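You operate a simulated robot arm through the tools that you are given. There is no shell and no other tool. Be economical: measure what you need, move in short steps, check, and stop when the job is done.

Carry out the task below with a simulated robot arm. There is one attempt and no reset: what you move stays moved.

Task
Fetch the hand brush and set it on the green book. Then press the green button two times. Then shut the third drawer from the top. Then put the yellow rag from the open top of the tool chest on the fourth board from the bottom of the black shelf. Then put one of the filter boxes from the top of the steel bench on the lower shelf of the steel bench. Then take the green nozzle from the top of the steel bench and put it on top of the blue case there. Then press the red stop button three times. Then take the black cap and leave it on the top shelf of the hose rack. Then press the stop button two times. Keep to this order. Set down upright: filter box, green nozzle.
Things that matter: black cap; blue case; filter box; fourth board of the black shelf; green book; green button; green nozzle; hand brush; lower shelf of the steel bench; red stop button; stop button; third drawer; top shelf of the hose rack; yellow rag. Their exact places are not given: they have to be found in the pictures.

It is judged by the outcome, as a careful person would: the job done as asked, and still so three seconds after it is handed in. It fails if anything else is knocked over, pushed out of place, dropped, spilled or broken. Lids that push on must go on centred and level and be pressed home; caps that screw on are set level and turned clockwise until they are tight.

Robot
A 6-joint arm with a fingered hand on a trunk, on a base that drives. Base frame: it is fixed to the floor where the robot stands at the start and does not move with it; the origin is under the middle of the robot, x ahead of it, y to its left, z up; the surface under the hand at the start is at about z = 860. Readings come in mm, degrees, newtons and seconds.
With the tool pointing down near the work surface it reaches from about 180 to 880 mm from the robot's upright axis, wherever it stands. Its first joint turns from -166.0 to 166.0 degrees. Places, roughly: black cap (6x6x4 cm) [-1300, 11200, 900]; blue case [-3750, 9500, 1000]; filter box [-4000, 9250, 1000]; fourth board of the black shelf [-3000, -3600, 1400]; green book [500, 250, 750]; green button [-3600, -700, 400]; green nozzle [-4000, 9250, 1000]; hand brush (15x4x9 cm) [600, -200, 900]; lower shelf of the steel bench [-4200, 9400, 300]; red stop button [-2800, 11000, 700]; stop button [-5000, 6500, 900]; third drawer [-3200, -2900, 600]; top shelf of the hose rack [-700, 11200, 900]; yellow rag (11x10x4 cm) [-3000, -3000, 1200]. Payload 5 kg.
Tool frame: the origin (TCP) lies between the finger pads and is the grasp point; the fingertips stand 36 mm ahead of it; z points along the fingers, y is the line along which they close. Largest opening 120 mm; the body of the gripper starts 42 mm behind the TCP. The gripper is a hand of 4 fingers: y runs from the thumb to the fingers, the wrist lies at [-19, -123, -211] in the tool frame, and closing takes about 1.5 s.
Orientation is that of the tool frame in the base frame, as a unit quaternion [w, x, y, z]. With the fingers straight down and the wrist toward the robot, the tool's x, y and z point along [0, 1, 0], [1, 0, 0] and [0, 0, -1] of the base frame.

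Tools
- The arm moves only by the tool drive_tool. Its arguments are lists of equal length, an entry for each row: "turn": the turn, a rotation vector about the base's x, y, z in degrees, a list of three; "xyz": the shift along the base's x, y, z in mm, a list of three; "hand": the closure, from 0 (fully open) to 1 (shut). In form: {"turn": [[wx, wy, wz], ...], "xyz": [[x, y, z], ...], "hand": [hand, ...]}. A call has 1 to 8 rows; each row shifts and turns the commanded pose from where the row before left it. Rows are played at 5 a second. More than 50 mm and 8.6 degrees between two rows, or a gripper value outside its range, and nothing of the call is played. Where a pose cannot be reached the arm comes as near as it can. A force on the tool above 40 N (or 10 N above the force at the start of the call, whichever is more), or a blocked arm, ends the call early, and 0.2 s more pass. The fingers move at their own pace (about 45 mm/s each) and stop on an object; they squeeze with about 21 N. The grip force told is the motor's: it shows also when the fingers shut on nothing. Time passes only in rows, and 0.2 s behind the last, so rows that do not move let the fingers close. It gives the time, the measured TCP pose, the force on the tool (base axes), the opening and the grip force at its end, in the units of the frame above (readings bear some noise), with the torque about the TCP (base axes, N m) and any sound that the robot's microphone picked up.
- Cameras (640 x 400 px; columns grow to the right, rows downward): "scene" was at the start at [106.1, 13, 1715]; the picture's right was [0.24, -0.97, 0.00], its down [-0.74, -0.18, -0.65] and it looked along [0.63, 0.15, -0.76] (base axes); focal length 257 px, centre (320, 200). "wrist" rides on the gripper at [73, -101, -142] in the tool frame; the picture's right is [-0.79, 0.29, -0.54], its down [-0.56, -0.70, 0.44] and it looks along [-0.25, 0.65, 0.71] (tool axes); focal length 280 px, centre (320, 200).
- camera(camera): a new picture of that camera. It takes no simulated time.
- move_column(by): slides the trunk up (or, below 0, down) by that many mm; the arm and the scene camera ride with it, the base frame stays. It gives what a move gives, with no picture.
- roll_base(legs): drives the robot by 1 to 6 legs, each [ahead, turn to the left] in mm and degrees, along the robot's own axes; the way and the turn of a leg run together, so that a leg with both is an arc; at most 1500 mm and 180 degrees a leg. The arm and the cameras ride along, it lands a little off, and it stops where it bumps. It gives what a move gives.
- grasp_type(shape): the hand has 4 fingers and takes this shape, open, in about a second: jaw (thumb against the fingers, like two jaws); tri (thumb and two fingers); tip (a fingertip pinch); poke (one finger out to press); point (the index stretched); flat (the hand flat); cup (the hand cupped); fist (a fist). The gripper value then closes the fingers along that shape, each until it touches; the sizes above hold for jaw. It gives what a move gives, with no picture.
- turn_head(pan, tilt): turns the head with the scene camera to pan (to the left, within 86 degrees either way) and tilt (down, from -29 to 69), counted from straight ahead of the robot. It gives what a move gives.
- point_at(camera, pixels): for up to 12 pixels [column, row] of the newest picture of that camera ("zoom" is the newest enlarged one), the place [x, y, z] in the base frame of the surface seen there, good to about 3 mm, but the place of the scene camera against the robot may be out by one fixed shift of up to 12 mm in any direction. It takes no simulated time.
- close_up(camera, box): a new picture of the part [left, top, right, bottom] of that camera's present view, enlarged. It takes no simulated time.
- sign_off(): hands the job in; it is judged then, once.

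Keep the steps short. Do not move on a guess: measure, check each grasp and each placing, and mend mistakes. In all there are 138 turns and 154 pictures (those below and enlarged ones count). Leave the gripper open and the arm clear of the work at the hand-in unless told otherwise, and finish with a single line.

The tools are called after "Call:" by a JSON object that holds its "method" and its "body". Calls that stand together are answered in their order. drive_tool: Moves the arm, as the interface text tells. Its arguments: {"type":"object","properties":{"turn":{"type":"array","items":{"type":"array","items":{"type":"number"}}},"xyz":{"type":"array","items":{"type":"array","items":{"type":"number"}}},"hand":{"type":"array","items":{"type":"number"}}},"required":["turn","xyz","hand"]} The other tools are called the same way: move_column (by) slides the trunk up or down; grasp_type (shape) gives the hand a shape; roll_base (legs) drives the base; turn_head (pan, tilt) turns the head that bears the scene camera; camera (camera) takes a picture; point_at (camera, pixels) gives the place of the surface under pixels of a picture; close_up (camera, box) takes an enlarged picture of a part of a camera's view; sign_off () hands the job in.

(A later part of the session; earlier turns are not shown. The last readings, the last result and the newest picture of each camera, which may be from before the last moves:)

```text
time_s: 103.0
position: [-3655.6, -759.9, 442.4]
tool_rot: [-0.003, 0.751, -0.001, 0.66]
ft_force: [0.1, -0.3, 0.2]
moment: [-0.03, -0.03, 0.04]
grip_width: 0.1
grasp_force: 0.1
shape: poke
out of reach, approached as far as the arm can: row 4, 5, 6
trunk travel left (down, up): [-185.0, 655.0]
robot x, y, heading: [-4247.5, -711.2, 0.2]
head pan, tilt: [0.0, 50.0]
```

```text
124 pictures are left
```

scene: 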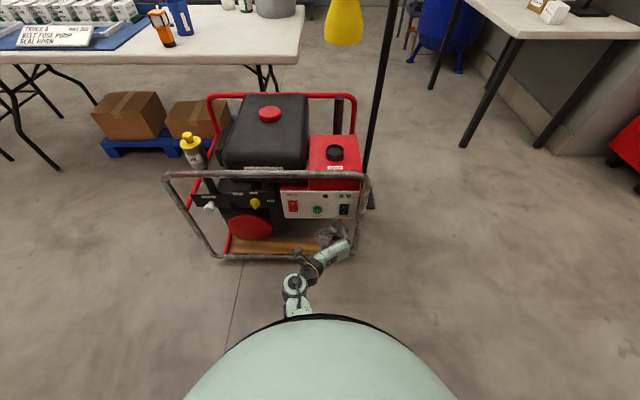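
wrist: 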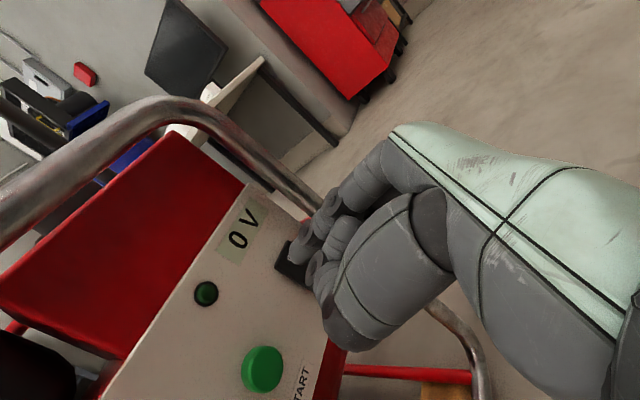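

The wrist camera sees the button at (262,368). I'll measure it and the fingertip.

Call:
{"method": "point_at", "body": {"camera": "wrist", "pixels": [[262, 368], [262, 355], [275, 378], [222, 340], [298, 258], [296, 248], [310, 235], [328, 205], [312, 262], [310, 275], [330, 310]]}}

Call:
{"method": "close_up", "body": {"camera": "wrist", "box": [240, 160, 400, 360]}}

```text
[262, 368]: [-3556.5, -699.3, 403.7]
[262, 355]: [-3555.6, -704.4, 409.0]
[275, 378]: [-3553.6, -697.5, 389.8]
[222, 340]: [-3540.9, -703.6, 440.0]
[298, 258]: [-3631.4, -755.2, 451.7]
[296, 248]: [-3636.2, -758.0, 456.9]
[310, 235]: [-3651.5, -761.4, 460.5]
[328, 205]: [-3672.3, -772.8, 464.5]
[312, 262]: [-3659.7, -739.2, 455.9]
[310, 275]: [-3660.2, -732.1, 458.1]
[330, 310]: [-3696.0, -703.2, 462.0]
```

```text
2.00 times, centred on (320, 260) of wrist
```

zoom: 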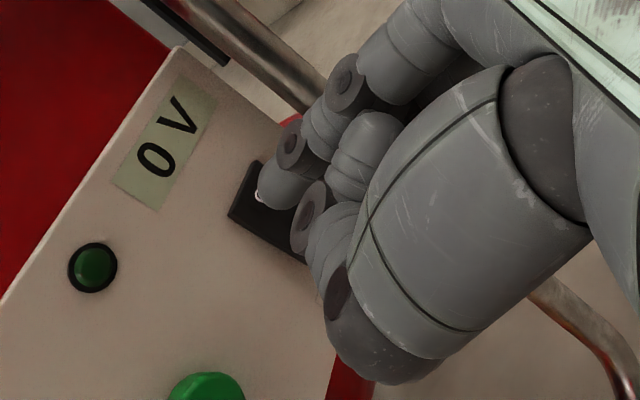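

The fingertip is about 34 mm ahead of the TCP and on its axis; the button face is about (−3556,−700,406). I'll align laterally while staying clear in x.

Call:
{"method": "drive_tool", "body": {"turn": [[0, 0, 0], [0, 0, 0], [0, 0, 0]], "xyz": [[-10, 29, -16], [0, 29, -16], [0, 0, 0]], "hand": [0, 0, 0]}}

Call:
{"method": "close_up", "body": {"camera": "wrist", "box": [160, 120, 400, 320]}}

```text
time_s: 103.8
position: [-3662.1, -706.7, 441.9]
tool_rot: [-0.002, 0.756, 0.001, 0.655]
ft_force: [0.5, -0.2, 0.2]
moment: [0.0, 0.0, 0.01]
grip_width: 0.0
grasp_force: 0.2
shape: poke
out of reach, approached as far as the arm can: row 1, 2
trunk travel left (down, up): [-185.0, 655.0]
robot x, y, heading: [-4246.0, -712.4, 0.2]
head pan, tilt: [0.0, 50.0]
```

```text
2.00 times, centred on (280, 220) of wrist
```

zoom: 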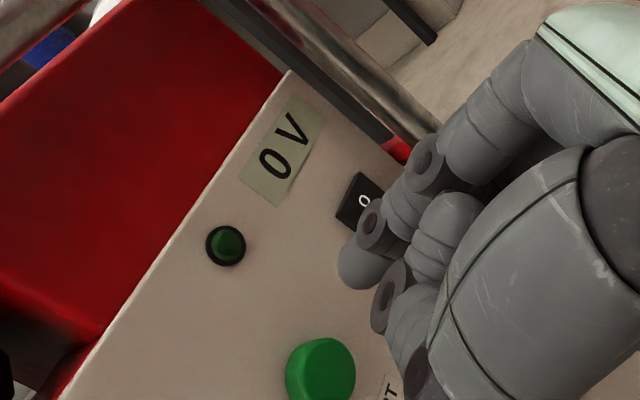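

The y is aligned but the arm won't go lower by itself; I'll lower the column by 33 mm.

Call:
{"method": "move_column", "body": {"by": -33}}

Call:
{"method": "drive_tool", "body": {"turn": [[0, 0, 0], [0, 0, 0]], "xyz": [[25, 4, 0], [0, 0, 0]], "hand": [0, 0]}}

Call:
{"method": "camera", "body": {"camera": "wrist"}}

```text
time_s: 104.5
position: [-3662.6, -707.3, 408.6]
tool_rot: [-0.004, 0.755, 0.001, 0.655]
ft_force: [0.1, 0.0, 1.0]
moment: [-0.02, -0.03, 0.02]
grip_width: 0.1
grasp_force: 0.0
shape: poke
trunk travel left (down, up): [-152.0, 688.0]
robot x, y, heading: [-4246.4, -710.7, 0.1]
head pan, tilt: [0.0, 50.0]
```

```text
time_s: 105.1
position: [-3638.3, -702.6, 408.5]
tool_rot: [-0.002, 0.756, 0.001, 0.655]
ft_force: [-0.1, -0.7, 0.3]
moment: [0.01, 0.0, 0.01]
grip_width: 0.0
grasp_force: 0.1
shape: poke
trunk travel left (down, up): [-152.0, 688.0]
robot x, y, heading: [-4248.4, -713.2, 0.1]
head pan, tilt: [0.0, 50.0]
```

```text
121 pictures are left
```

wrist: 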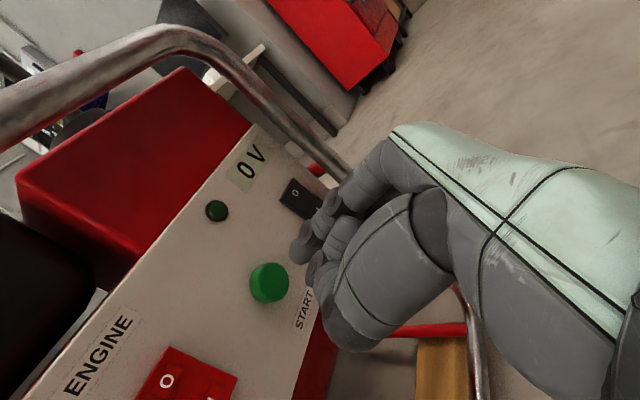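

Call:
{"method": "point_at", "body": {"camera": "wrist", "pixels": [[269, 282], [262, 272], [280, 290], [270, 266], [268, 300], [250, 285], [297, 245], [293, 252], [296, 260]]}}

Call:
{"method": "close_up", "body": {"camera": "wrist", "box": [220, 200, 380, 300]}}

```text
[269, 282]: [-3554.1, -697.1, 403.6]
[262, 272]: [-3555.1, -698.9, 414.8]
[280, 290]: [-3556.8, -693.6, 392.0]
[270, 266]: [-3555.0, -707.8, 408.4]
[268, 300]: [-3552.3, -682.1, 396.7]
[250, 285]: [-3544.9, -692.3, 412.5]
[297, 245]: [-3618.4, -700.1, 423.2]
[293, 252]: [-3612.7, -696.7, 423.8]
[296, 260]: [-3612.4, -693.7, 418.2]
```

```text
4.00 times, centred on (300, 250) of wrist
```

zoom: 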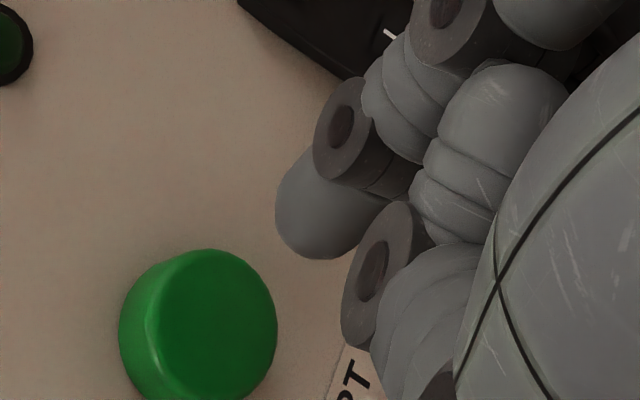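

The tip's centre is about (−3607,−703,419) against the button centre (−3555,−697,402). I'll correct −16 in z and +5 in y, then advance to press.

Call:
{"method": "move_column", "body": {"by": -15}}

Call:
{"method": "drive_tool", "body": {"turn": [[0, 0, 0], [0, 0, 0], [0, 0, 0]], "xyz": [[20, 5, 0], [15, 0, 0], [0, 0, 0]], "hand": [0, 0, 0]}}

Call:
{"method": "close_up", "body": {"camera": "wrist", "box": [220, 200, 380, 300]}}

```text
time_s: 105.8
position: [-3637.1, -702.3, 394.2]
tool_rot: [-0.003, 0.756, 0.001, 0.655]
ft_force: [0.3, 0.3, 0.4]
moment: [-0.05, 0.0, 0.05]
grip_width: 0.0
grasp_force: 0.0
shape: poke
trunk travel left (down, up): [-137.0, 703.0]
robot x, y, heading: [-4245.8, -710.4, 0.2]
head pan, tilt: [0.0, 50.0]
```

```text
time_s: 106.6
position: [-3602.1, -698.7, 393.2]
tool_rot: [-0.003, 0.756, 0.001, 0.654]
ft_force: [0.8, -0.4, 0.3]
moment: [0.02, -0.02, 0.01]
grip_width: 0.0
grasp_force: 0.1
shape: poke
trunk travel left (down, up): [-137.0, 703.0]
robot x, y, heading: [-4250.0, -712.6, 0.4]
head pan, tilt: [0.0, 50.0]
```

```text
4.00 times, centred on (300, 250) of wrist
```

zoom: 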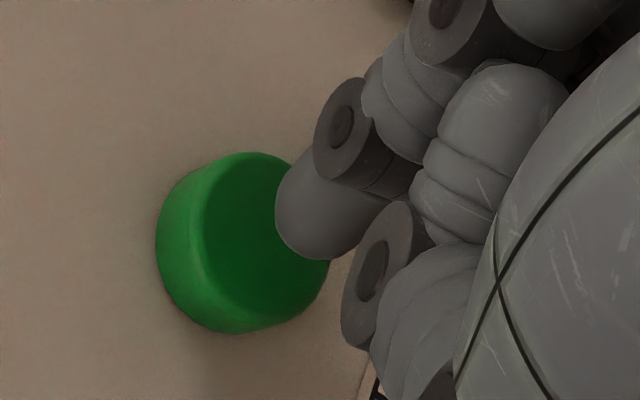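

Aligned. I'll press forward in small steps and watch force and sound.

Call:
{"method": "drive_tool", "body": {"turn": [[0, 0, 0], [0, 0, 0], [0, 0, 0], [0, 0, 0]], "xyz": [[6, 0, 0], [4, 0, 0], [3, 0, 0], [0, 0, 0]], "hand": [0, 0, 0, 0]}}

```text
time_s: 107.6
position: [-3588.7, -698.2, 393.7]
tool_rot: [-0.002, 0.756, 0.002, 0.655]
ft_force: [-3.9, -0.6, 1.1]
moment: [0.03, -0.04, -0.02]
grip_width: 0.0
grasp_force: 0.0
shape: poke
trunk travel left (down, up): [-137.0, 703.0]
robot x, y, heading: [-4247.8, -709.2, 0.2]
head pan, tilt: [0.0, 50.0]
heard: click
```

A click at −3.9 N: first press. I'll back off and check for the state.

Call:
{"method": "drive_tool", "body": {"turn": [[0, 0, 0], [0, 0, 0], [0, 0, 0]], "xyz": [[-12, 0, 0], [-3, 0, 0], [0, 0, 0]], "hand": [0, 0, 0]}}

Call:
{"method": "camera", "body": {"camera": "wrist"}}

```text
time_s: 108.4
position: [-3605.0, -699.3, 394.3]
tool_rot: [-0.003, 0.756, 0.001, 0.655]
ft_force: [0.6, 0.0, 0.6]
moment: [-0.02, -0.02, 0.04]
grip_width: 0.0
grasp_force: 0.0
shape: poke
trunk travel left (down, up): [-137.0, 703.0]
robot x, y, heading: [-4246.6, -712.4, 0.1]
head pan, tilt: [0.0, 50.0]
```

```text
118 pictures are left
```

wrist: 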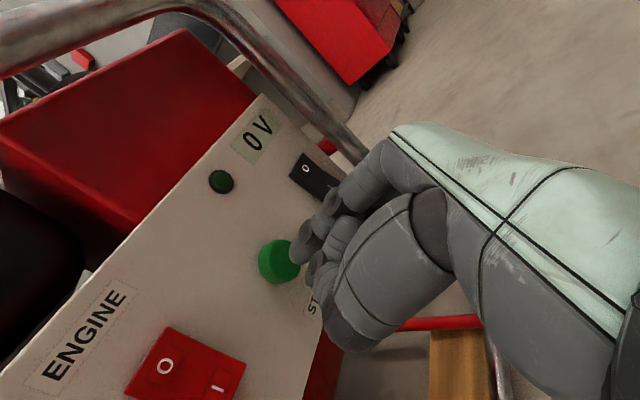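

The button is back out. Second press.

Call:
{"method": "drive_tool", "body": {"turn": [[0, 0, 0], [0, 0, 0], [0, 0, 0], [0, 0, 0], [0, 0, 0]], "xyz": [[8, 0, 0], [4, 0, 0], [3, 0, 0], [1, 0, 0], [0, 0, 0]], "hand": [0, 0, 0, 0, 0]}}

Call:
{"method": "drive_tool", "body": {"turn": [[0, 0, 0], [0, 0, 0], [0, 0, 0], [0, 0, 0], [0, 0, 0]], "xyz": [[-15, 0, 0], [-25, 0, 0], [-30, 0, 0], [-30, 0, 0], [-30, 0, 0]], "hand": [0, 0, 0, 0, 0]}}

Call:
{"method": "camera", "body": {"camera": "scene"}}

```text
time_s: 109.6
position: [-3588.2, -697.7, 394.5]
tool_rot: [-0.003, 0.756, 0.0, 0.654]
ft_force: [-3.4, 0.5, -0.2]
moment: [-0.01, -0.05, 0.02]
grip_width: 0.0
grasp_force: 0.0
shape: poke
trunk travel left (down, up): [-137.0, 703.0]
robot x, y, heading: [-4249.3, -710.8, 0.2]
head pan, tilt: [0.0, 50.0]
heard: click
```

```text
time_s: 110.8
position: [-3717.7, -698.8, 399.5]
tool_rot: [-0.002, 0.757, 0.001, 0.653]
ft_force: [0.0, -0.1, -0.4]
moment: [0.0, 0.01, -0.02]
grip_width: 0.3
grasp_force: 0.0
shape: poke
out of reach, approached as far as the arm can: row 5
trunk travel left (down, up): [-137.0, 703.0]
robot x, y, heading: [-4246.5, -712.0, 0.3]
head pan, tilt: [0.0, 50.0]
```

```text
117 pictures are left
```

scene: 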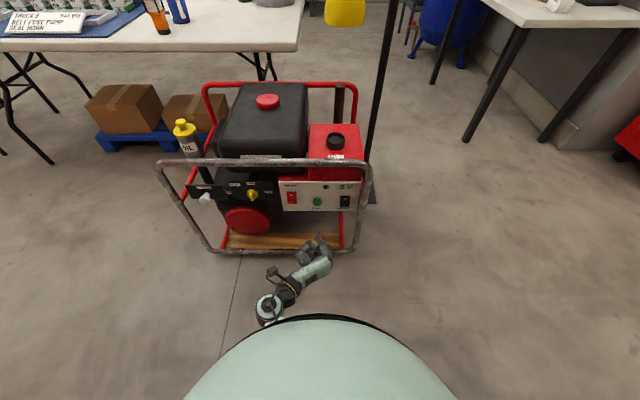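

Two clicks heard, so two presses. Now I'll raise the column, turn toward the tool chest (−y) and look.

Call:
{"method": "move_column", "body": {"by": 400}}

Call:
{"method": "roll_base", "body": {"legs": [[0, -90]]}}

Call:
{"method": "turn_head", "body": {"pan": 10, "tilt": 25}}

Call:
{"method": "camera", "body": {"camera": "scene"}}

```text
time_s: 114.6
position: [-3716.9, -699.1, 799.5]
tool_rot: [-0.002, 0.758, 0.001, 0.652]
ft_force: [0.7, 0.1, -0.2]
moment: [0.0, -0.04, 0.02]
grip_width: 0.0
grasp_force: 0.1
shape: poke
trunk travel left (down, up): [-537.0, 303.0]
robot x, y, heading: [-4250.4, -710.1, -0.0]
head pan, tilt: [0.0, 50.0]
```

```text
time_s: 119.5
position: [-4232.9, -1241.8, 800.1]
tool_rot: [0.459, 0.538, -0.534, 0.464]
ft_force: [-0.3, -0.1, -0.4]
moment: [0.0, -0.02, -0.01]
grip_width: 0.0
grasp_force: 0.0
shape: poke
trunk travel left (down, up): [-537.0, 303.0]
robot x, y, heading: [-4249.8, -710.2, -89.5]
head pan, tilt: [0.0, 50.0]
```

```text
time_s: 120.4
position: [-4233.7, -1242.1, 800.1]
tool_rot: [0.458, 0.538, -0.534, 0.464]
ft_force: [-0.6, 0.4, -0.9]
moment: [-0.01, -0.05, -0.01]
grip_width: 0.0
grasp_force: 0.1
shape: poke
trunk travel left (down, up): [-537.0, 303.0]
robot x, y, heading: [-4247.4, -711.1, -89.7]
head pan, tilt: [10.0, 25.0]
```

```text
116 pictures are left
```

scene: 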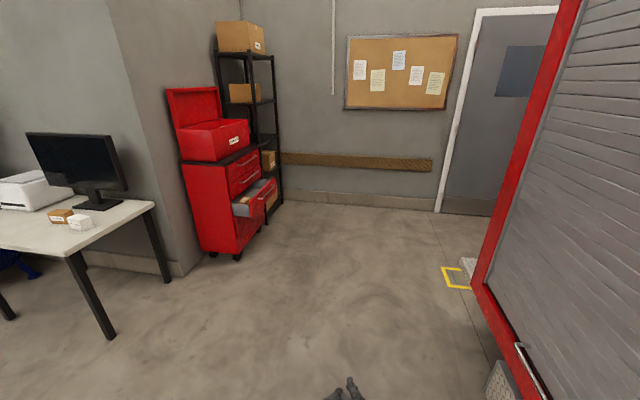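

Call:
{"method": "point_at", "body": {"camera": "scene", "pixels": [[238, 256], [210, 250], [262, 225], [278, 200], [267, 208], [282, 202], [165, 282], [470, 290], [448, 278], [500, 270], [205, 145], [265, 110]]}}

Call:
{"method": "close_up", "body": {"camera": "scene", "box": [150, 10, 310, 270]}}

```text
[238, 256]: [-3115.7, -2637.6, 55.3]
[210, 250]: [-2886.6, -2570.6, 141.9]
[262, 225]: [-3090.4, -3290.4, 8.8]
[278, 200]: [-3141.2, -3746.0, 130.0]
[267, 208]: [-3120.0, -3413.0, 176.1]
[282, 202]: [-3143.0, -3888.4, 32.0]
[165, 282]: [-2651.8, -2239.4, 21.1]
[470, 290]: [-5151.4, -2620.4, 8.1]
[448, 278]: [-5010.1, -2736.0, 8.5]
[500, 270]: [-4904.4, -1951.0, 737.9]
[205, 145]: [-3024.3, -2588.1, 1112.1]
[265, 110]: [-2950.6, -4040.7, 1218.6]
```

```text
1.54 times, centred on (230, 140) of scene
```

zoom: 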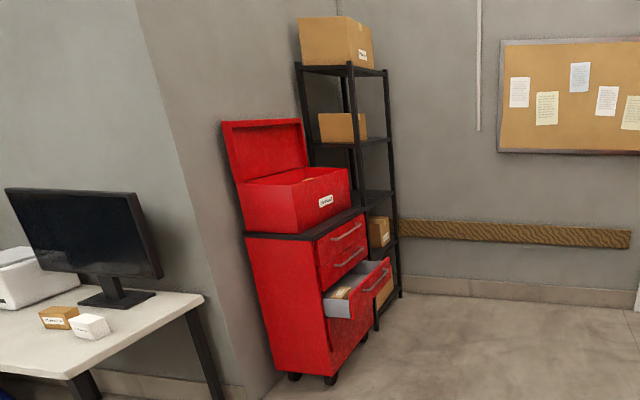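

The chest front is at x≈−3140 (y −2590…−3250). I'll drive to about (−4200,−2900) and face it (+x).

Call:
{"method": "roll_base", "body": {"legs": [[1100, 0], [1100, 0], [0, 89.6]]}}

Call:
{"method": "turn_head", "body": {"pan": -5, "tilt": 30}}

Call:
{"method": "camera", "body": {"camera": "scene"}}

```text
time_s: 136.8
position: [-3714.2, -2880.3, 798.6]
tool_rot: [-0.002, 0.758, 0.001, 0.652]
ft_force: [-0.1, -0.5, -1.0]
moment: [0.0, 0.01, -0.02]
grip_width: 0.0
grasp_force: 0.2
shape: poke
trunk travel left (down, up): [-537.0, 303.0]
robot x, y, heading: [-4241.3, -2889.7, 0.1]
head pan, tilt: [10.0, 25.0]
```

```text
time_s: 137.6
position: [-3714.0, -2878.3, 799.8]
tool_rot: [-0.001, 0.757, 0.0, 0.653]
ft_force: [-1.2, -0.3, -0.5]
moment: [-0.03, -0.02, 0.01]
grip_width: 0.0
grasp_force: 0.0
shape: poke
trunk travel left (down, up): [-537.0, 303.0]
robot x, y, heading: [-4242.9, -2893.0, 0.1]
head pan, tilt: [-5.0, 30.0]
```

```text
114 pictures are left
```

scene: 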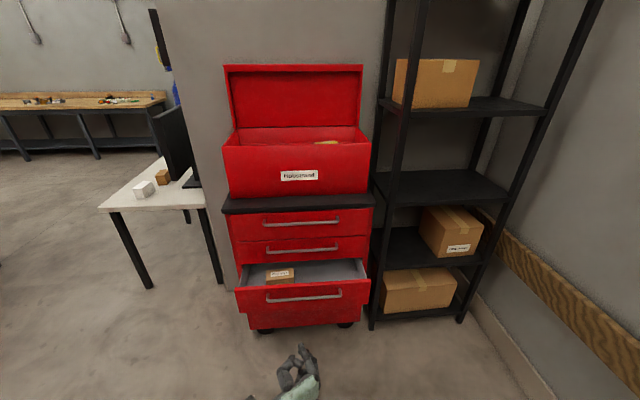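

The third drawer is the open one. I'll measure the drawer front, chest, and shelf boards.

Call:
{"method": "point_at", "body": {"camera": "scene", "pixels": [[303, 298], [265, 312], [345, 308], [300, 312], [300, 225], [450, 108], [445, 198], [455, 262], [440, 315], [325, 143], [300, 182], [500, 103]]}}

Call:
{"method": "close_up", "body": {"camera": "scene", "box": [220, 190, 380, 340]}}

```text
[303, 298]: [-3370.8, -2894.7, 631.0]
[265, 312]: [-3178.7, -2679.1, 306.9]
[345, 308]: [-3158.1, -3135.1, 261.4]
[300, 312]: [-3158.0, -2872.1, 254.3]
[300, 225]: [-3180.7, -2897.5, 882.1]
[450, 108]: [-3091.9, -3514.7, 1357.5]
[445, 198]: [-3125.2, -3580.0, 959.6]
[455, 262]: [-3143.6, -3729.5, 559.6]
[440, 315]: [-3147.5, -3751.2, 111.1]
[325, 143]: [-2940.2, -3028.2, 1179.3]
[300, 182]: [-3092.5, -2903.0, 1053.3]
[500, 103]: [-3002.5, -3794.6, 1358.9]
```

```text
2.67 times, centred on (300, 265) of scene
```

zoom: 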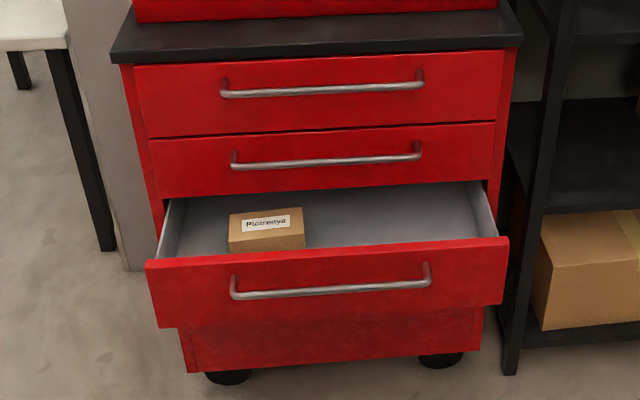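

Boards: 110, 560, 959, 1358 (fourth), top. Now I'll measure the drawer front edges for a push spot above the handle.

Call:
{"method": "point_at", "body": {"camera": "zoom", "pixels": [[330, 255], [330, 265], [330, 275], [330, 310], [330, 291], [330, 185], [330, 158], [300, 145], [155, 270], [500, 250]]}}

```text
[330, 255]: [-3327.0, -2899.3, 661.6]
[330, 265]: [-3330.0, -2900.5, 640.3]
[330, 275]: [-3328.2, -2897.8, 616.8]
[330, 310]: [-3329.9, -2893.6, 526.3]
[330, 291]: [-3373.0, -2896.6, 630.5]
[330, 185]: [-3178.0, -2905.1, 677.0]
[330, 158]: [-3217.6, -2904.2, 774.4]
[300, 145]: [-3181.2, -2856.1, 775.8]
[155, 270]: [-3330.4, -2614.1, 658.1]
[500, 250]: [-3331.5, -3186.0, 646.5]
```

Face is at x≈−3329 (closed plane ≈−3180), z 500–667, handle at about 622. I'll push below the handle at z≈560 on the centre: lower the column 240 and drive 280 ahead.

Call:
{"method": "move_column", "body": {"by": -245}}

Call:
{"method": "roll_base", "body": {"legs": [[270, 0]]}}

Call:
{"method": "camera", "body": {"camera": "wrist"}}

Call:
{"method": "camera", "body": {"camera": "scene"}}

```text
time_s: 140.1
position: [-3713.5, -2878.8, 554.4]
tool_rot: [-0.002, 0.758, 0.001, 0.652]
ft_force: [0.4, 0.0, 0.0]
moment: [-0.01, -0.02, -0.01]
grip_width: 0.0
grasp_force: 0.0
shape: poke
trunk travel left (down, up): [-292.0, 548.0]
robot x, y, heading: [-4243.6, -2890.2, 0.0]
head pan, tilt: [-5.0, 30.0]
```

```text
time_s: 142.2
position: [-3443.3, -2878.8, 554.3]
tool_rot: [-0.002, 0.758, 0.001, 0.652]
ft_force: [-0.1, 0.3, -0.5]
moment: [0.02, -0.02, 0.01]
grip_width: 0.0
grasp_force: 0.0
shape: poke
trunk travel left (down, up): [-292.0, 548.0]
robot x, y, heading: [-3971.5, -2890.3, 0.3]
head pan, tilt: [-5.0, 30.0]
```

```text
112 pictures are left
```

wrist: 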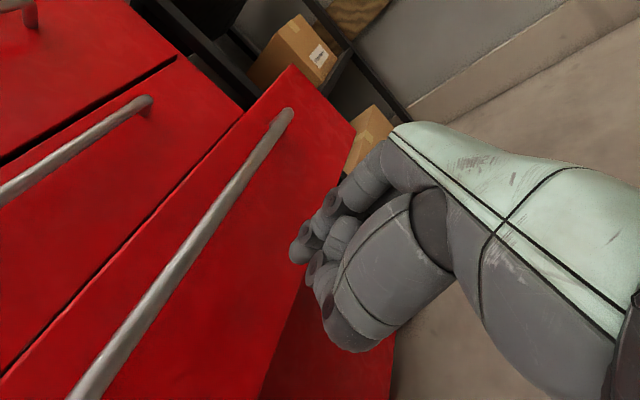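

```text
111 pictures are left
```

scene: 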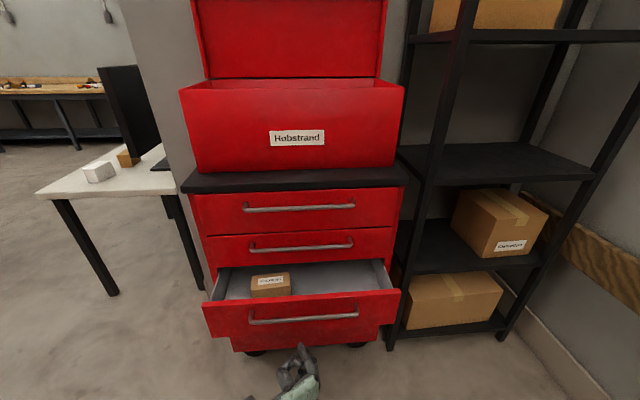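

Finger is in front, about 75 mm from the face. I'll push slowly forward, in two calls.

Call:
{"method": "drive_tool", "body": {"turn": [[0, 0, 0], [0, 0, 0], [0, 0, 0], [0, 0, 0], [0, 0, 0], [0, 0, 0], [0, 0, 0], [0, 0, 0]], "xyz": [[20, -12, 0], [20, 0, 0], [18, 0, 0], [15, 0, 0], [15, 0, 0], [15, 0, 0], [15, 0, 0], [15, 0, 0]], "hand": [0, 0, 0, 0, 0, 0, 0, 0]}}

```text
time_s: 144.0
position: [-3308.6, -2889.8, 554.9]
tool_rot: [-0.002, 0.758, 0.0, 0.653]
ft_force: [-0.9, 0.6, -0.6]
moment: [0.0, -0.01, 0.02]
grip_width: 0.1
grasp_force: 0.1
shape: poke
trunk travel left (down, up): [-292.0, 548.0]
robot x, y, heading: [-3972.5, -2890.0, -0.0]
head pan, tilt: [-5.0, 30.0]
```

Call:
{"method": "drive_tool", "body": {"turn": [[0, 0, 0], [0, 0, 0], [0, 0, 0], [0, 0, 0], [0, 0, 0], [0, 0, 0], [0, 0, 0]], "xyz": [[15, 0, 0], [15, 0, 0], [15, 0, 0], [15, 0, 0], [10, 0, 0], [8, 0, 0], [0, 0, 0]], "hand": [0, 0, 0, 0, 0, 0, 0]}}

Call:
{"method": "camera", "body": {"camera": "scene"}}

```text
time_s: 145.6
position: [-3232.3, -2889.6, 555.4]
tool_rot: [-0.003, 0.76, 0.002, 0.649]
ft_force: [0.9, 0.3, -0.7]
moment: [0.03, 0.03, 0.02]
grip_width: 0.0
grasp_force: 0.0
shape: poke
trunk travel left (down, up): [-292.0, 548.0]
robot x, y, heading: [-3975.6, -2894.1, -0.0]
head pan, tilt: [-5.0, 30.0]
```

```text
110 pictures are left
```

scene: 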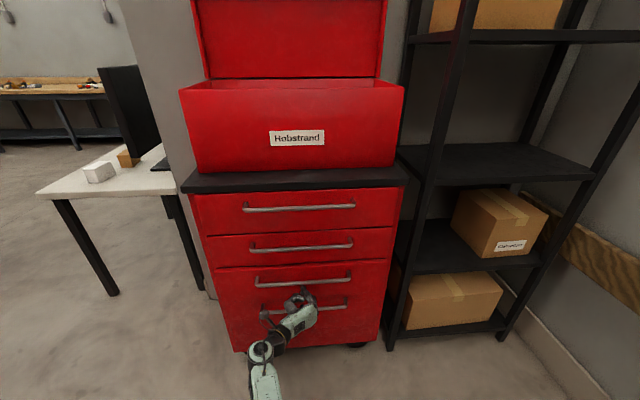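

It looks close to shut. I'll keep pushing in smaller steps until it stops, then check.

Call:
{"method": "drive_tool", "body": {"turn": [[0, 0, 0], [0, 0, 0], [0, 0, 0], [0, 0, 0], [0, 0, 0], [0, 0, 0]], "xyz": [[6, 0, 0], [6, 0, 0], [5, 0, 0], [5, 0, 0], [5, 0, 0], [0, 0, 0]], "hand": [0, 0, 0, 0, 0, 0]}}

Call:
{"method": "close_up", "body": {"camera": "scene", "box": [180, 160, 420, 360]}}

```text
time_s: 146.6
position: [-3217.2, -2893.7, 558.6]
tool_rot: [0.0, 0.762, -0.002, 0.648]
ft_force: [-24.6, 1.5, 4.2]
moment: [-0.03, -0.49, -0.08]
grip_width: 0.0
grasp_force: 0.1
shape: poke
out of reach, approached as far as the arm can: row 2, 4
trunk travel left (down, up): [-292.0, 548.0]
robot x, y, heading: [-3971.8, -2886.2, -0.0]
head pan, tilt: [-5.0, 30.0]
stopped in row 5: the force on the tool passed its limit at 45 N (the readings are from after the stop); the commanded pose is now the measured one
```

```text
2.00 times, centred on (300, 260) of scene
```

zoom: 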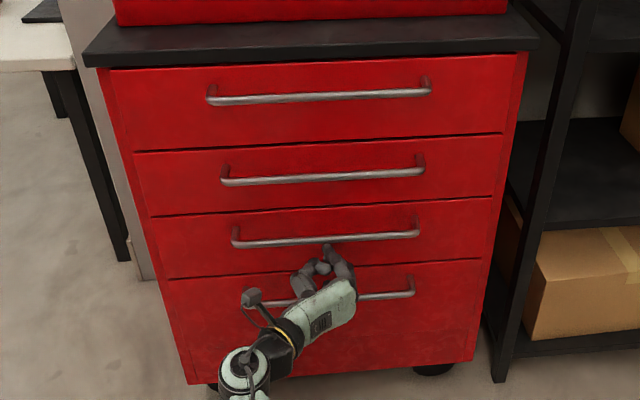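

Drawer three is flush. I'll back off, raise the column and look into the chest top.

Call:
{"method": "drive_tool", "body": {"turn": [[0, 0, 0], [0, 0, 0], [0, 0, 0], [0, 0, 0]], "xyz": [[-25, 0, 0], [-40, 0, 0], [-45, 0, 0], [-45, 0, 0]], "hand": [0, 0, 0, 0]}}

Call:
{"method": "roll_base", "body": {"legs": [[-150, 0]]}}

Call:
{"method": "grasp_type", "body": {"shape": "jaw"}}

Call:
{"method": "move_column", "body": {"by": 400}}

Call:
{"method": "move_column", "body": {"by": 140}}

Call:
{"method": "turn_head", "body": {"pan": -15, "tilt": 30}}

Call:
{"method": "camera", "body": {"camera": "scene"}}

```text
time_s: 147.6
position: [-3370.9, -2894.1, 556.6]
tool_rot: [0.001, 0.762, -0.002, 0.647]
ft_force: [-0.6, -0.8, 0.4]
moment: [-0.01, -0.02, 0.01]
grip_width: 0.0
grasp_force: 0.1
shape: poke
trunk travel left (down, up): [-292.0, 548.0]
robot x, y, heading: [-3973.7, -2892.2, -0.1]
head pan, tilt: [-5.0, 30.0]
```

```text
time_s: 149.1
position: [-3521.8, -2894.8, 556.4]
tool_rot: [0.0, 0.762, -0.001, 0.648]
ft_force: [-0.5, 1.2, -0.2]
moment: [0.0, -0.01, -0.03]
grip_width: 0.0
grasp_force: 0.1
shape: poke
trunk travel left (down, up): [-292.0, 548.0]
robot x, y, heading: [-4124.1, -2892.4, 0.1]
head pan, tilt: [-5.0, 30.0]
```

```text
time_s: 150.0
position: [-3521.5, -2893.8, 556.8]
tool_rot: [-0.001, 0.763, -0.001, 0.647]
ft_force: [0.1, 0.6, -0.4]
moment: [0.04, 0.03, -0.04]
grip_width: 120.0
grasp_force: 0.0
shape: jaw
trunk travel left (down, up): [-292.0, 548.0]
robot x, y, heading: [-4121.6, -2890.9, 0.0]
head pan, tilt: [-5.0, 30.0]
```

```text
time_s: 153.8
position: [-3521.4, -2894.4, 955.7]
tool_rot: [0.0, 0.763, -0.002, 0.647]
ft_force: [-0.2, 0.4, -0.2]
moment: [-0.02, 0.0, 0.0]
grip_width: 119.8
grasp_force: 0.1
shape: jaw
trunk travel left (down, up): [-692.0, 148.0]
robot x, y, heading: [-4127.3, -2889.4, -0.1]
head pan, tilt: [-5.0, 30.0]
```

```text
time_s: 155.5
position: [-3521.9, -2894.7, 1097.2]
tool_rot: [0.0, 0.763, -0.003, 0.647]
ft_force: [0.4, 0.7, -0.5]
moment: [0.02, 0.03, -0.02]
grip_width: 119.9
grasp_force: 0.0
shape: jaw
trunk travel left (down, up): [-832.0, 8.0]
robot x, y, heading: [-4124.7, -2889.4, 0.1]
head pan, tilt: [-5.0, 30.0]
```

```text
time_s: 156.2
position: [-3521.1, -2895.4, 1097.1]
tool_rot: [-0.001, 0.763, -0.001, 0.646]
ft_force: [-0.4, 0.0, -0.2]
moment: [0.0, -0.01, 0.01]
grip_width: 120.0
grasp_force: 0.1
shape: jaw
trunk travel left (down, up): [-832.0, 8.0]
robot x, y, heading: [-4127.0, -2885.3, 0.0]
head pan, tilt: [-15.0, 30.0]
```

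```text
108 pictures are left
```

scene: 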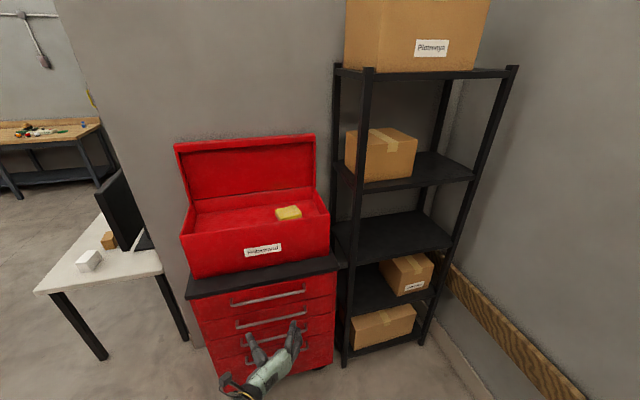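

Rag at (288,213); fourth board has free room at (435,170). I'll measure both.

Call:
{"method": "close_up", "body": {"camera": "scene", "box": [170, 120, 350, 280]}}

Call:
{"method": "point_at", "body": {"camera": "scene", "pixels": [[284, 210], [291, 218], [277, 212], [300, 215], [250, 205], [330, 218], [183, 240], [316, 175], [420, 180], [430, 165], [470, 178], [405, 188]]}}

```text
2.50 times, centred on (260, 200) of scene
```

zoom: 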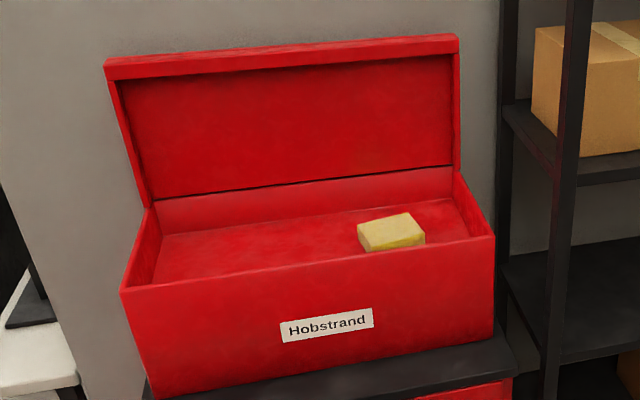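

```text
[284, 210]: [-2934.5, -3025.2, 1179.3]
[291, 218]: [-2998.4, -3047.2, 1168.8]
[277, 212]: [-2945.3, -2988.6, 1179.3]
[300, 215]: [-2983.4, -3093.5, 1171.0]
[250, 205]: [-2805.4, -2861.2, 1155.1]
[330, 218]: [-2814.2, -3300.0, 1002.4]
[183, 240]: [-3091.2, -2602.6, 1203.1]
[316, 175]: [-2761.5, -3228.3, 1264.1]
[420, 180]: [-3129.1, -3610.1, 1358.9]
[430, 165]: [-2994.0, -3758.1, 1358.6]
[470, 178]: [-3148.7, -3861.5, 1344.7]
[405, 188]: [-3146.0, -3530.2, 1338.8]
```

I'll get the rag's corners in the zoom.

Call:
{"method": "point_at", "body": {"camera": "zoom", "pixels": [[361, 227], [408, 214], [423, 231], [371, 247], [365, 237], [416, 223], [385, 220], [395, 239], [340, 245], [450, 225], [310, 258], [300, 215]]}}

```text
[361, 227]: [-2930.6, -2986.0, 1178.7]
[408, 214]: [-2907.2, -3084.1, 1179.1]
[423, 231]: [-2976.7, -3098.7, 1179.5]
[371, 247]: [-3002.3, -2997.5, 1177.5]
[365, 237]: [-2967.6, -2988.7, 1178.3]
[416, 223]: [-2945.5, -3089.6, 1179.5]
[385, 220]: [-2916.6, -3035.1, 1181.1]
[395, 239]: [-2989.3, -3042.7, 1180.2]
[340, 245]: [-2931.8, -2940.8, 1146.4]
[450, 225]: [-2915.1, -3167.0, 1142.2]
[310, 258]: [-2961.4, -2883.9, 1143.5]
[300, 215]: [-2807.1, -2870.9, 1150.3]
```

The rag is about 100×75, rotated about 12°, centre about (−2953,−3038), top 1171, floor 1135. I'll reorient the hand to point down at z≈1260 here first.

Call:
{"method": "drive_tool", "body": {"turn": [[0, 8.5, 0], [0, 8.5, 0], [0, 8.5, 0], [0, 8.5, 0], [0, 8.5, 0], [0, 8.5, 0], [0, 8.5, 0], [0, 8.5, 0]], "xyz": [[-5, 0, 20], [-5, 0, 20], [-5, 0, 20], [-5, 0, 20], [-5, 0, 20], [-5, 0, 20], [-5, 0, 20], [-5, 0, 20]], "hand": [0, 0, 0, 0, 0, 0, 0, 0]}}

Call:
{"method": "drive_tool", "body": {"turn": [[0, 8.5, 0], [0, 4, 0], [0, 0, 8.5], [0, 0, 8.5], [0, 0, 8.5], [0, 0, 8.5], [0, 0, 8.5], [0, 0, 8.5]], "xyz": [[0, 0, 0], [0, 0, 0], [0, 0, 0], [0, 0, 0], [0, 0, 0], [0, 0, 0], [0, 0, 0], [0, 0, 0]], "hand": [0, 0, 0, 0, 0, 0, 0, 0]}}

Call:
{"method": "drive_tool", "body": {"turn": [[0, 0, 8.5], [0, 0, 8.5], [0, 0, 8.5], [0, 0, 8.5], [0, 0, 8.5], [0, 0, 8.5], [0, 0, 0]], "xyz": [[0, 0, 0], [0, 0, 0], [0, 0, 0], [0, 0, 0], [0, 0, 0], [0, 0, 0], [0, 0, 0]], "hand": [0, 0, 0, 0, 0, 0, 0]}}

```text
time_s: 158.0
position: [-3511.1, -2939.6, 1173.1]
tool_rot: [0.003, 0.993, 0.004, 0.114]
ft_force: [1.4, -0.4, -0.6]
moment: [-0.03, 0.04, 0.02]
grip_width: 119.8
grasp_force: 0.0
shape: jaw
out of reach, approached as far as the arm can: row 7, 8
trunk travel left (down, up): [-832.0, 8.0]
robot x, y, heading: [-4129.5, -2889.9, -0.0]
head pan, tilt: [-15.0, 30.0]
```

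```text
time_s: 159.8
position: [-3484.1, -2962.8, 1129.0]
tool_rot: [0.0, 0.903, 0.43, 0.001]
ft_force: [-0.1, -0.7, -0.6]
moment: [0.02, 0.02, -0.02]
grip_width: 119.9
grasp_force: 0.1
shape: jaw
out of reach, approached as far as the arm can: row 1, 2
trunk travel left (down, up): [-832.0, 8.0]
robot x, y, heading: [-4124.5, -2889.9, 0.4]
head pan, tilt: [-15.0, 30.0]
```

```text
time_s: 161.4
position: [-3483.2, -2961.4, 1128.5]
tool_rot: [0.0, 0.63, 0.777, 0.001]
ft_force: [0.3, -0.6, 0.2]
moment: [0.01, -0.01, 0.0]
grip_width: 119.8
grasp_force: 0.1
shape: jaw
trunk travel left (down, up): [-832.0, 8.0]
robot x, y, heading: [-4126.6, -2889.6, 0.0]
head pan, tilt: [-15.0, 30.0]
```

Yaw is 12°, hand down. I'll raise to about 1255 and pull to a comfortable distance, keeping away from the chest.

Call:
{"method": "drive_tool", "body": {"turn": [[0, 0, 0], [0, 0, 0], [0, 0, 0], [0, 0, 0]], "xyz": [[10, 0, 35], [10, 0, 35], [10, 0, 35], [0, 0, 27]], "hand": [0, 0, 0, 0]}}

```text
time_s: 162.4
position: [-3454.3, -2961.8, 1261.0]
tool_rot: [-0.001, 0.631, 0.776, 0.002]
ft_force: [-0.5, -0.3, -0.5]
moment: [0.01, 0.0, 0.02]
grip_width: 120.1
grasp_force: 0.1
shape: jaw
trunk travel left (down, up): [-832.0, 8.0]
robot x, y, heading: [-4123.1, -2894.7, 0.1]
head pan, tilt: [-15.0, 30.0]
```

I'll drive 500 ahead so the hand comes over the rag (fingertips at about 1225, above the rim at about 1195).

Call:
{"method": "roll_base", "body": {"legs": [[490, 0]]}}

Call:
{"method": "drive_tool", "body": {"turn": [[0, 0, 0], [0, 0, 0], [0, 0, 0]], "xyz": [[5, -40, 0], [5, -36, 0], [0, 0, 0]], "hand": [0, 0, 0]}}

Call:
{"method": "camera", "body": {"camera": "wrist"}}

Call:
{"method": "camera", "body": {"camera": "scene"}}

```text
time_s: 165.5
position: [-2965.5, -2961.0, 1262.0]
tool_rot: [0.0, 0.631, 0.776, 0.001]
ft_force: [0.4, -0.4, 1.3]
moment: [0.03, 0.01, 0.0]
grip_width: 119.8
grasp_force: 0.1
shape: jaw
trunk travel left (down, up): [-832.0, 8.0]
robot x, y, heading: [-3636.1, -2887.9, 0.1]
head pan, tilt: [-15.0, 30.0]
```

```text
time_s: 166.3
position: [-2954.9, -3036.8, 1260.8]
tool_rot: [0.0, 0.63, 0.777, 0.002]
ft_force: [-0.1, 0.4, 0.4]
moment: [-0.04, -0.03, 0.01]
grip_width: 119.7
grasp_force: 0.1
shape: jaw
trunk travel left (down, up): [-832.0, 8.0]
robot x, y, heading: [-3638.9, -2890.3, 0.0]
head pan, tilt: [-15.0, 30.0]
```

```text
106 pictures are left
```

wrist: 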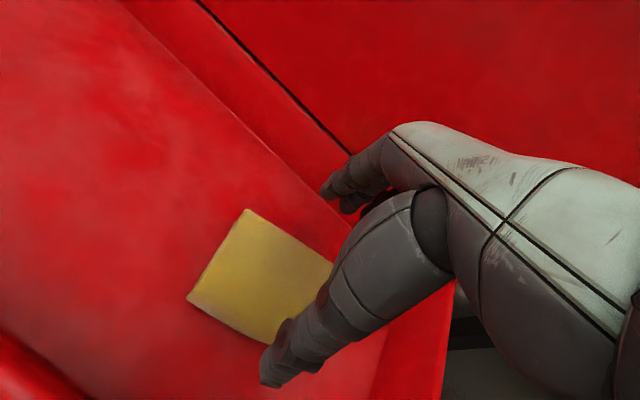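

```text
105 pictures are left
```

scene: 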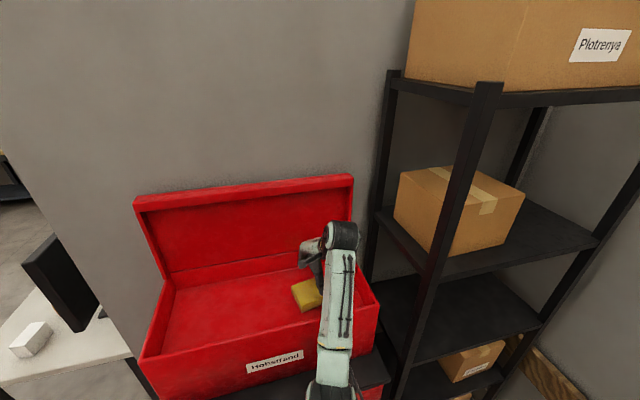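

Call:
{"method": "point_at", "body": {"camera": "wrist", "pixels": [[250, 212], [190, 296], [260, 340], [327, 265], [220, 254], [290, 240], [260, 280], [120, 250], [230, 322]]}}

```text
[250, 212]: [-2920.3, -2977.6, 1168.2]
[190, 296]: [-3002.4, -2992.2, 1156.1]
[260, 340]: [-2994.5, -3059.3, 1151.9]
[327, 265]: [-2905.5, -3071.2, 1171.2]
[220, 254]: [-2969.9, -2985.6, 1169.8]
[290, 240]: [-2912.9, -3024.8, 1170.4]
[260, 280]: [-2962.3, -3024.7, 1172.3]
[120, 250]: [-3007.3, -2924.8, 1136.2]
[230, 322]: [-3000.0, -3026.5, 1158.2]
```

The rag is centred under the hand (x≈−2954). I'll descend 87 mm to 1174.

Call:
{"method": "drive_tool", "body": {"turn": [[0, 0, 0], [0, 0, 0], [0, 0, 0], [0, 0, 0]], "xyz": [[0, 0, -35], [0, 0, -30], [0, 0, -15], [0, 0, -7]], "hand": [0, 0, 0, 0]}}

Call:
{"method": "drive_tool", "body": {"turn": [[0, 0, 0], [0, 0, 0], [0, 0, 0], [0, 0, 0], [0, 0, 0], [0, 0, 0], [0, 0, 0]], "xyz": [[0, 0, 0], [0, 0, 0], [0, 0, 0], [0, 0, 0], [0, 0, 0], [0, 0, 0], [0, 0, 0]], "hand": [0.3, 0.6, 1, 1, 1, 1, 1]}}

Call:
{"method": "drive_tool", "body": {"turn": [[0, 0, 0], [0, 0, 0], [0, 0, 0], [0, 0, 0]], "xyz": [[0, 0, 20], [0, 0, 30], [0, 0, 35], [0, 0, 10]], "hand": [1, 1, 1, 1]}}

Call:
{"method": "camera", "body": {"camera": "wrist"}}

```text
time_s: 167.3
position: [-2954.9, -3038.6, 1173.0]
tool_rot: [-0.001, 0.631, 0.776, 0.001]
ft_force: [0.1, -0.6, 0.3]
moment: [0.0, -0.02, -0.04]
grip_width: 120.0
grasp_force: 0.2
shape: jaw
trunk travel left (down, up): [-832.0, 8.0]
robot x, y, heading: [-3634.9, -2892.7, -0.4]
head pan, tilt: [-15.0, 30.0]
```

```text
time_s: 168.9
position: [-2954.6, -3037.6, 1173.1]
tool_rot: [0.0, 0.631, 0.776, 0.001]
ft_force: [0.1, 0.3, 0.1]
moment: [0.02, -0.01, 0.01]
grip_width: 100.4
grasp_force: 20.8
shape: jaw
trunk travel left (down, up): [-832.0, 8.0]
robot x, y, heading: [-3636.0, -2888.6, -0.0]
head pan, tilt: [-15.0, 30.0]
```

```text
time_s: 169.9
position: [-2956.0, -3037.4, 1268.9]
tool_rot: [-0.001, 0.63, 0.776, 0.002]
ft_force: [1.1, 0.8, -0.6]
moment: [0.01, -0.01, 0.02]
grip_width: 100.0
grasp_force: 20.7
shape: jaw
trunk travel left (down, up): [-832.0, 8.0]
robot x, y, heading: [-3633.2, -2888.8, -0.2]
head pan, tilt: [-15.0, 30.0]
```

```text
104 pictures are left
```

wrist: 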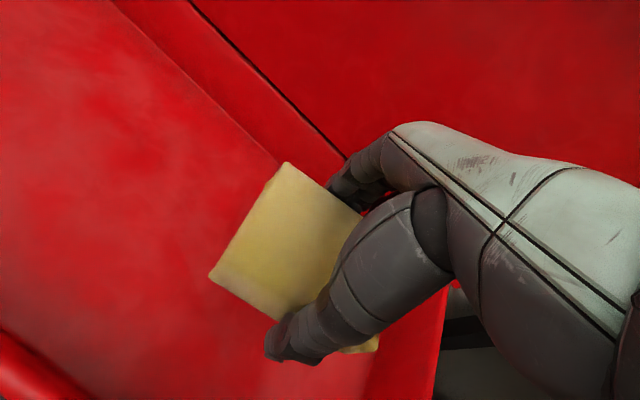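

The rag is held (100 mm opening). I'll back away from the chest and measure the fourth board's free area.

Call:
{"method": "roll_base", "body": {"legs": [[-600, 0]]}}

Call:
{"method": "turn_head", "body": {"pan": -35, "tilt": 18}}

Call:
{"method": "camera", "body": {"camera": "scene"}}

Call:
{"method": "close_up", "body": {"camera": "scene", "box": [240, 100, 480, 250]}}

```text
time_s: 173.6
position: [-3553.5, -3037.6, 1268.7]
tool_rot: [-0.001, 0.629, 0.777, 0.001]
ft_force: [-0.1, -0.7, -0.6]
moment: [-0.02, 0.03, 0.0]
grip_width: 100.1
grasp_force: 21.4
shape: jaw
trunk travel left (down, up): [-832.0, 8.0]
robot x, y, heading: [-4234.1, -2887.9, 0.0]
head pan, tilt: [-15.0, 30.0]
```

```text
time_s: 174.4
position: [-3553.5, -3037.1, 1268.6]
tool_rot: [0.0, 0.629, 0.777, 0.002]
ft_force: [0.1, 0.5, 0.2]
moment: [-0.03, -0.02, 0.01]
grip_width: 100.1
grasp_force: 21.2
shape: jaw
trunk travel left (down, up): [-832.0, 8.0]
robot x, y, heading: [-4233.5, -2890.3, 0.3]
head pan, tilt: [-35.0, 18.0]
```

```text
103 pictures are left
```

scene: 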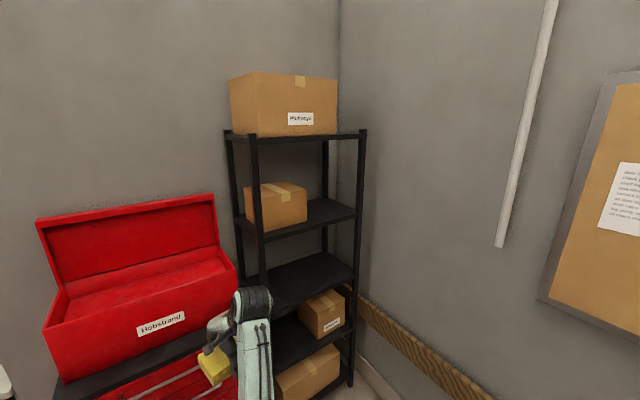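

```text
2.67 times, centred on (360, 175) of scene
```

zoom: 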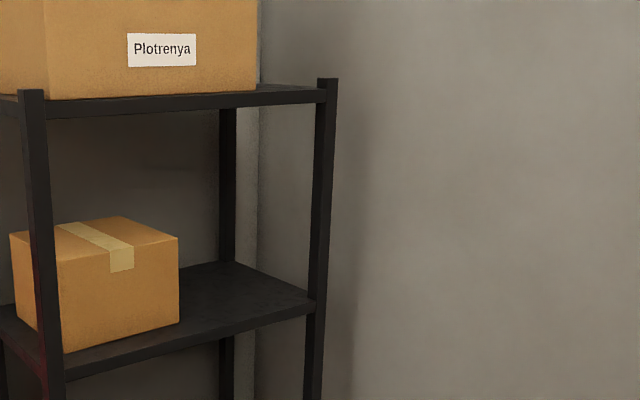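

Call:
{"method": "point_at", "body": {"camera": "zoom", "pixels": [[70, 345], [178, 315], [178, 240], [175, 330], [250, 300], [250, 280], [310, 303], [240, 268], [200, 100], [320, 98], [45, 300], [178, 275]]}}

```text
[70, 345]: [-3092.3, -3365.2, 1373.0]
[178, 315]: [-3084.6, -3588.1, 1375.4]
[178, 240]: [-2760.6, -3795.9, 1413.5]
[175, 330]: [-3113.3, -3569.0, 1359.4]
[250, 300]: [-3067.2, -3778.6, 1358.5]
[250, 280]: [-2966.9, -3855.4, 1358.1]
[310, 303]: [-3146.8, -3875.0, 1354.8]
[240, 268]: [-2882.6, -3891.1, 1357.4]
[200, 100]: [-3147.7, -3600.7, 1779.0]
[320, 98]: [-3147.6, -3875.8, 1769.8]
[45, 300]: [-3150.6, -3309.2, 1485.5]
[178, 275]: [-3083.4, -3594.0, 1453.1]
```

Free board area is y −3600…−3870, front edge x −3147, surface about 1350. I'll test raising the hand to about 1420 here.

Call:
{"method": "drive_tool", "body": {"turn": [[0, 0, 0], [0, 0, 0], [0, 0, 0], [0, 0, 0], [0, 0, 0]], "xyz": [[-10, 0, 35], [-10, 0, 35], [-10, 0, 35], [-10, 0, 30], [0, 0, 18]], "hand": [1, 1, 1, 1, 1]}}

```text
time_s: 175.7
position: [-3538.3, -3048.6, 1375.0]
tool_rot: [0.001, 0.629, 0.777, 0.002]
ft_force: [0.2, 0.0, 0.0]
moment: [0.01, 0.02, -0.01]
grip_width: 100.1
grasp_force: 20.8
shape: jaw
out of reach, approached as far as the arm can: row 2, 3, 4, 5
trunk travel left (down, up): [-832.0, 8.0]
robot x, y, heading: [-4236.5, -2893.3, 0.2]
head pan, tilt: [-35.0, 18.0]
```

Limited at 1375 here; it drifted outward, so I'll try further out.

Call:
{"method": "drive_tool", "body": {"turn": [[0, 0, 0], [0, 0, 0], [0, 0, 0], [0, 0, 0]], "xyz": [[40, 0, 10], [40, 0, 15], [0, 0, 20], [0, 0, 0]], "hand": [1, 1, 1, 1]}}

```text
time_s: 176.7
position: [-3457.5, -3049.1, 1418.8]
tool_rot: [-0.001, 0.629, 0.777, 0.002]
ft_force: [-0.3, -0.2, 0.4]
moment: [-0.02, 0.02, 0.0]
grip_width: 100.3
grasp_force: 21.2
shape: jaw
trunk travel left (down, up): [-832.0, 8.0]
robot x, y, heading: [-4232.6, -2887.8, 0.2]
head pan, tilt: [-35.0, 18.0]
```

Reached 1419. The required base pose is about (−3845,−3570). To keep the arm off the wall I'll turn left 60°, reverse, turn back and approach.

Call:
{"method": "roll_base", "body": {"legs": [[0, 60], [-785, 0], [0, -60], [400, 0]]}}

Call:
{"method": "turn_head", "body": {"pan": -12, "tilt": 22}}

Call:
{"method": "camera", "body": {"camera": "scene"}}

```text
time_s: 189.8
position: [-3448.9, -3717.7, 1420.4]
tool_rot: [-0.001, 0.628, 0.778, 0.002]
ft_force: [0.2, -0.5, -1.0]
moment: [0.02, -0.01, -0.02]
grip_width: 99.9
grasp_force: 20.8
shape: jaw
trunk travel left (down, up): [-832.0, 8.0]
robot x, y, heading: [-4225.9, -3565.6, 0.4]
head pan, tilt: [-35.0, 18.0]
```

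```text
time_s: 190.6
position: [-3448.1, -3716.7, 1419.1]
tool_rot: [0.0, 0.627, 0.779, 0.002]
ft_force: [-0.3, 0.3, -0.9]
moment: [-0.02, -0.01, 0.02]
grip_width: 99.7
grasp_force: 20.6
shape: jaw
trunk travel left (down, up): [-832.0, 8.0]
robot x, y, heading: [-4226.9, -3561.7, 0.3]
head pan, tilt: [-12.0, 22.0]
```

```text
101 pictures are left
```

scene: 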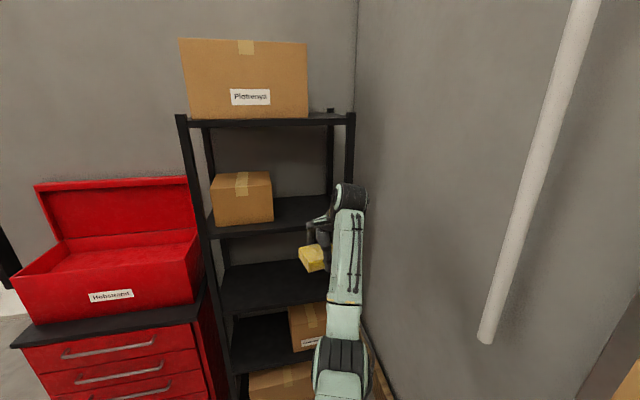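

I'll check how high the wrist joint stands versus the top board's underside.

Call:
{"method": "point_at", "body": {"camera": "scene", "pixels": [[350, 186], [348, 200], [338, 190], [365, 195], [312, 252], [348, 230], [330, 118], [345, 125], [270, 225], [274, 210]]}}

Call:
{"method": "close_up", "body": {"camera": "scene", "box": [260, 100, 400, 290]}}

```text
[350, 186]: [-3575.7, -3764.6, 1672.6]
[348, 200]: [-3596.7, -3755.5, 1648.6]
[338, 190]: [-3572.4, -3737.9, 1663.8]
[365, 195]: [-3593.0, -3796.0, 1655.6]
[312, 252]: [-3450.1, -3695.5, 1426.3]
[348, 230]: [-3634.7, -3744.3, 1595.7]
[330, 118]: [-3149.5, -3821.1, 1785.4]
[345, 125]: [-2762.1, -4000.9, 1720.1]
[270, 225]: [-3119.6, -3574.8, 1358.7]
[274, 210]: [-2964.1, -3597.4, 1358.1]
```

```text
2.11 times, centred on (330, 195) of scene
```

zoom: 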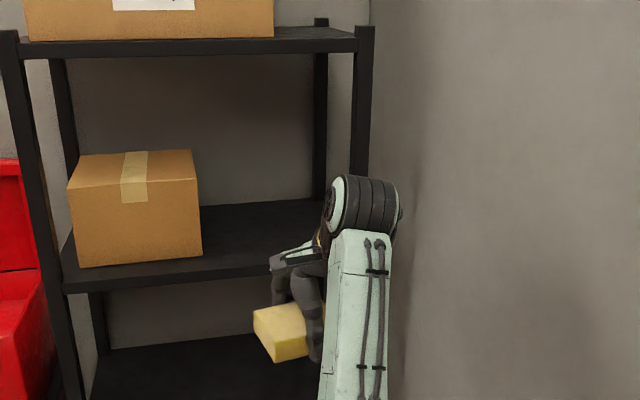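

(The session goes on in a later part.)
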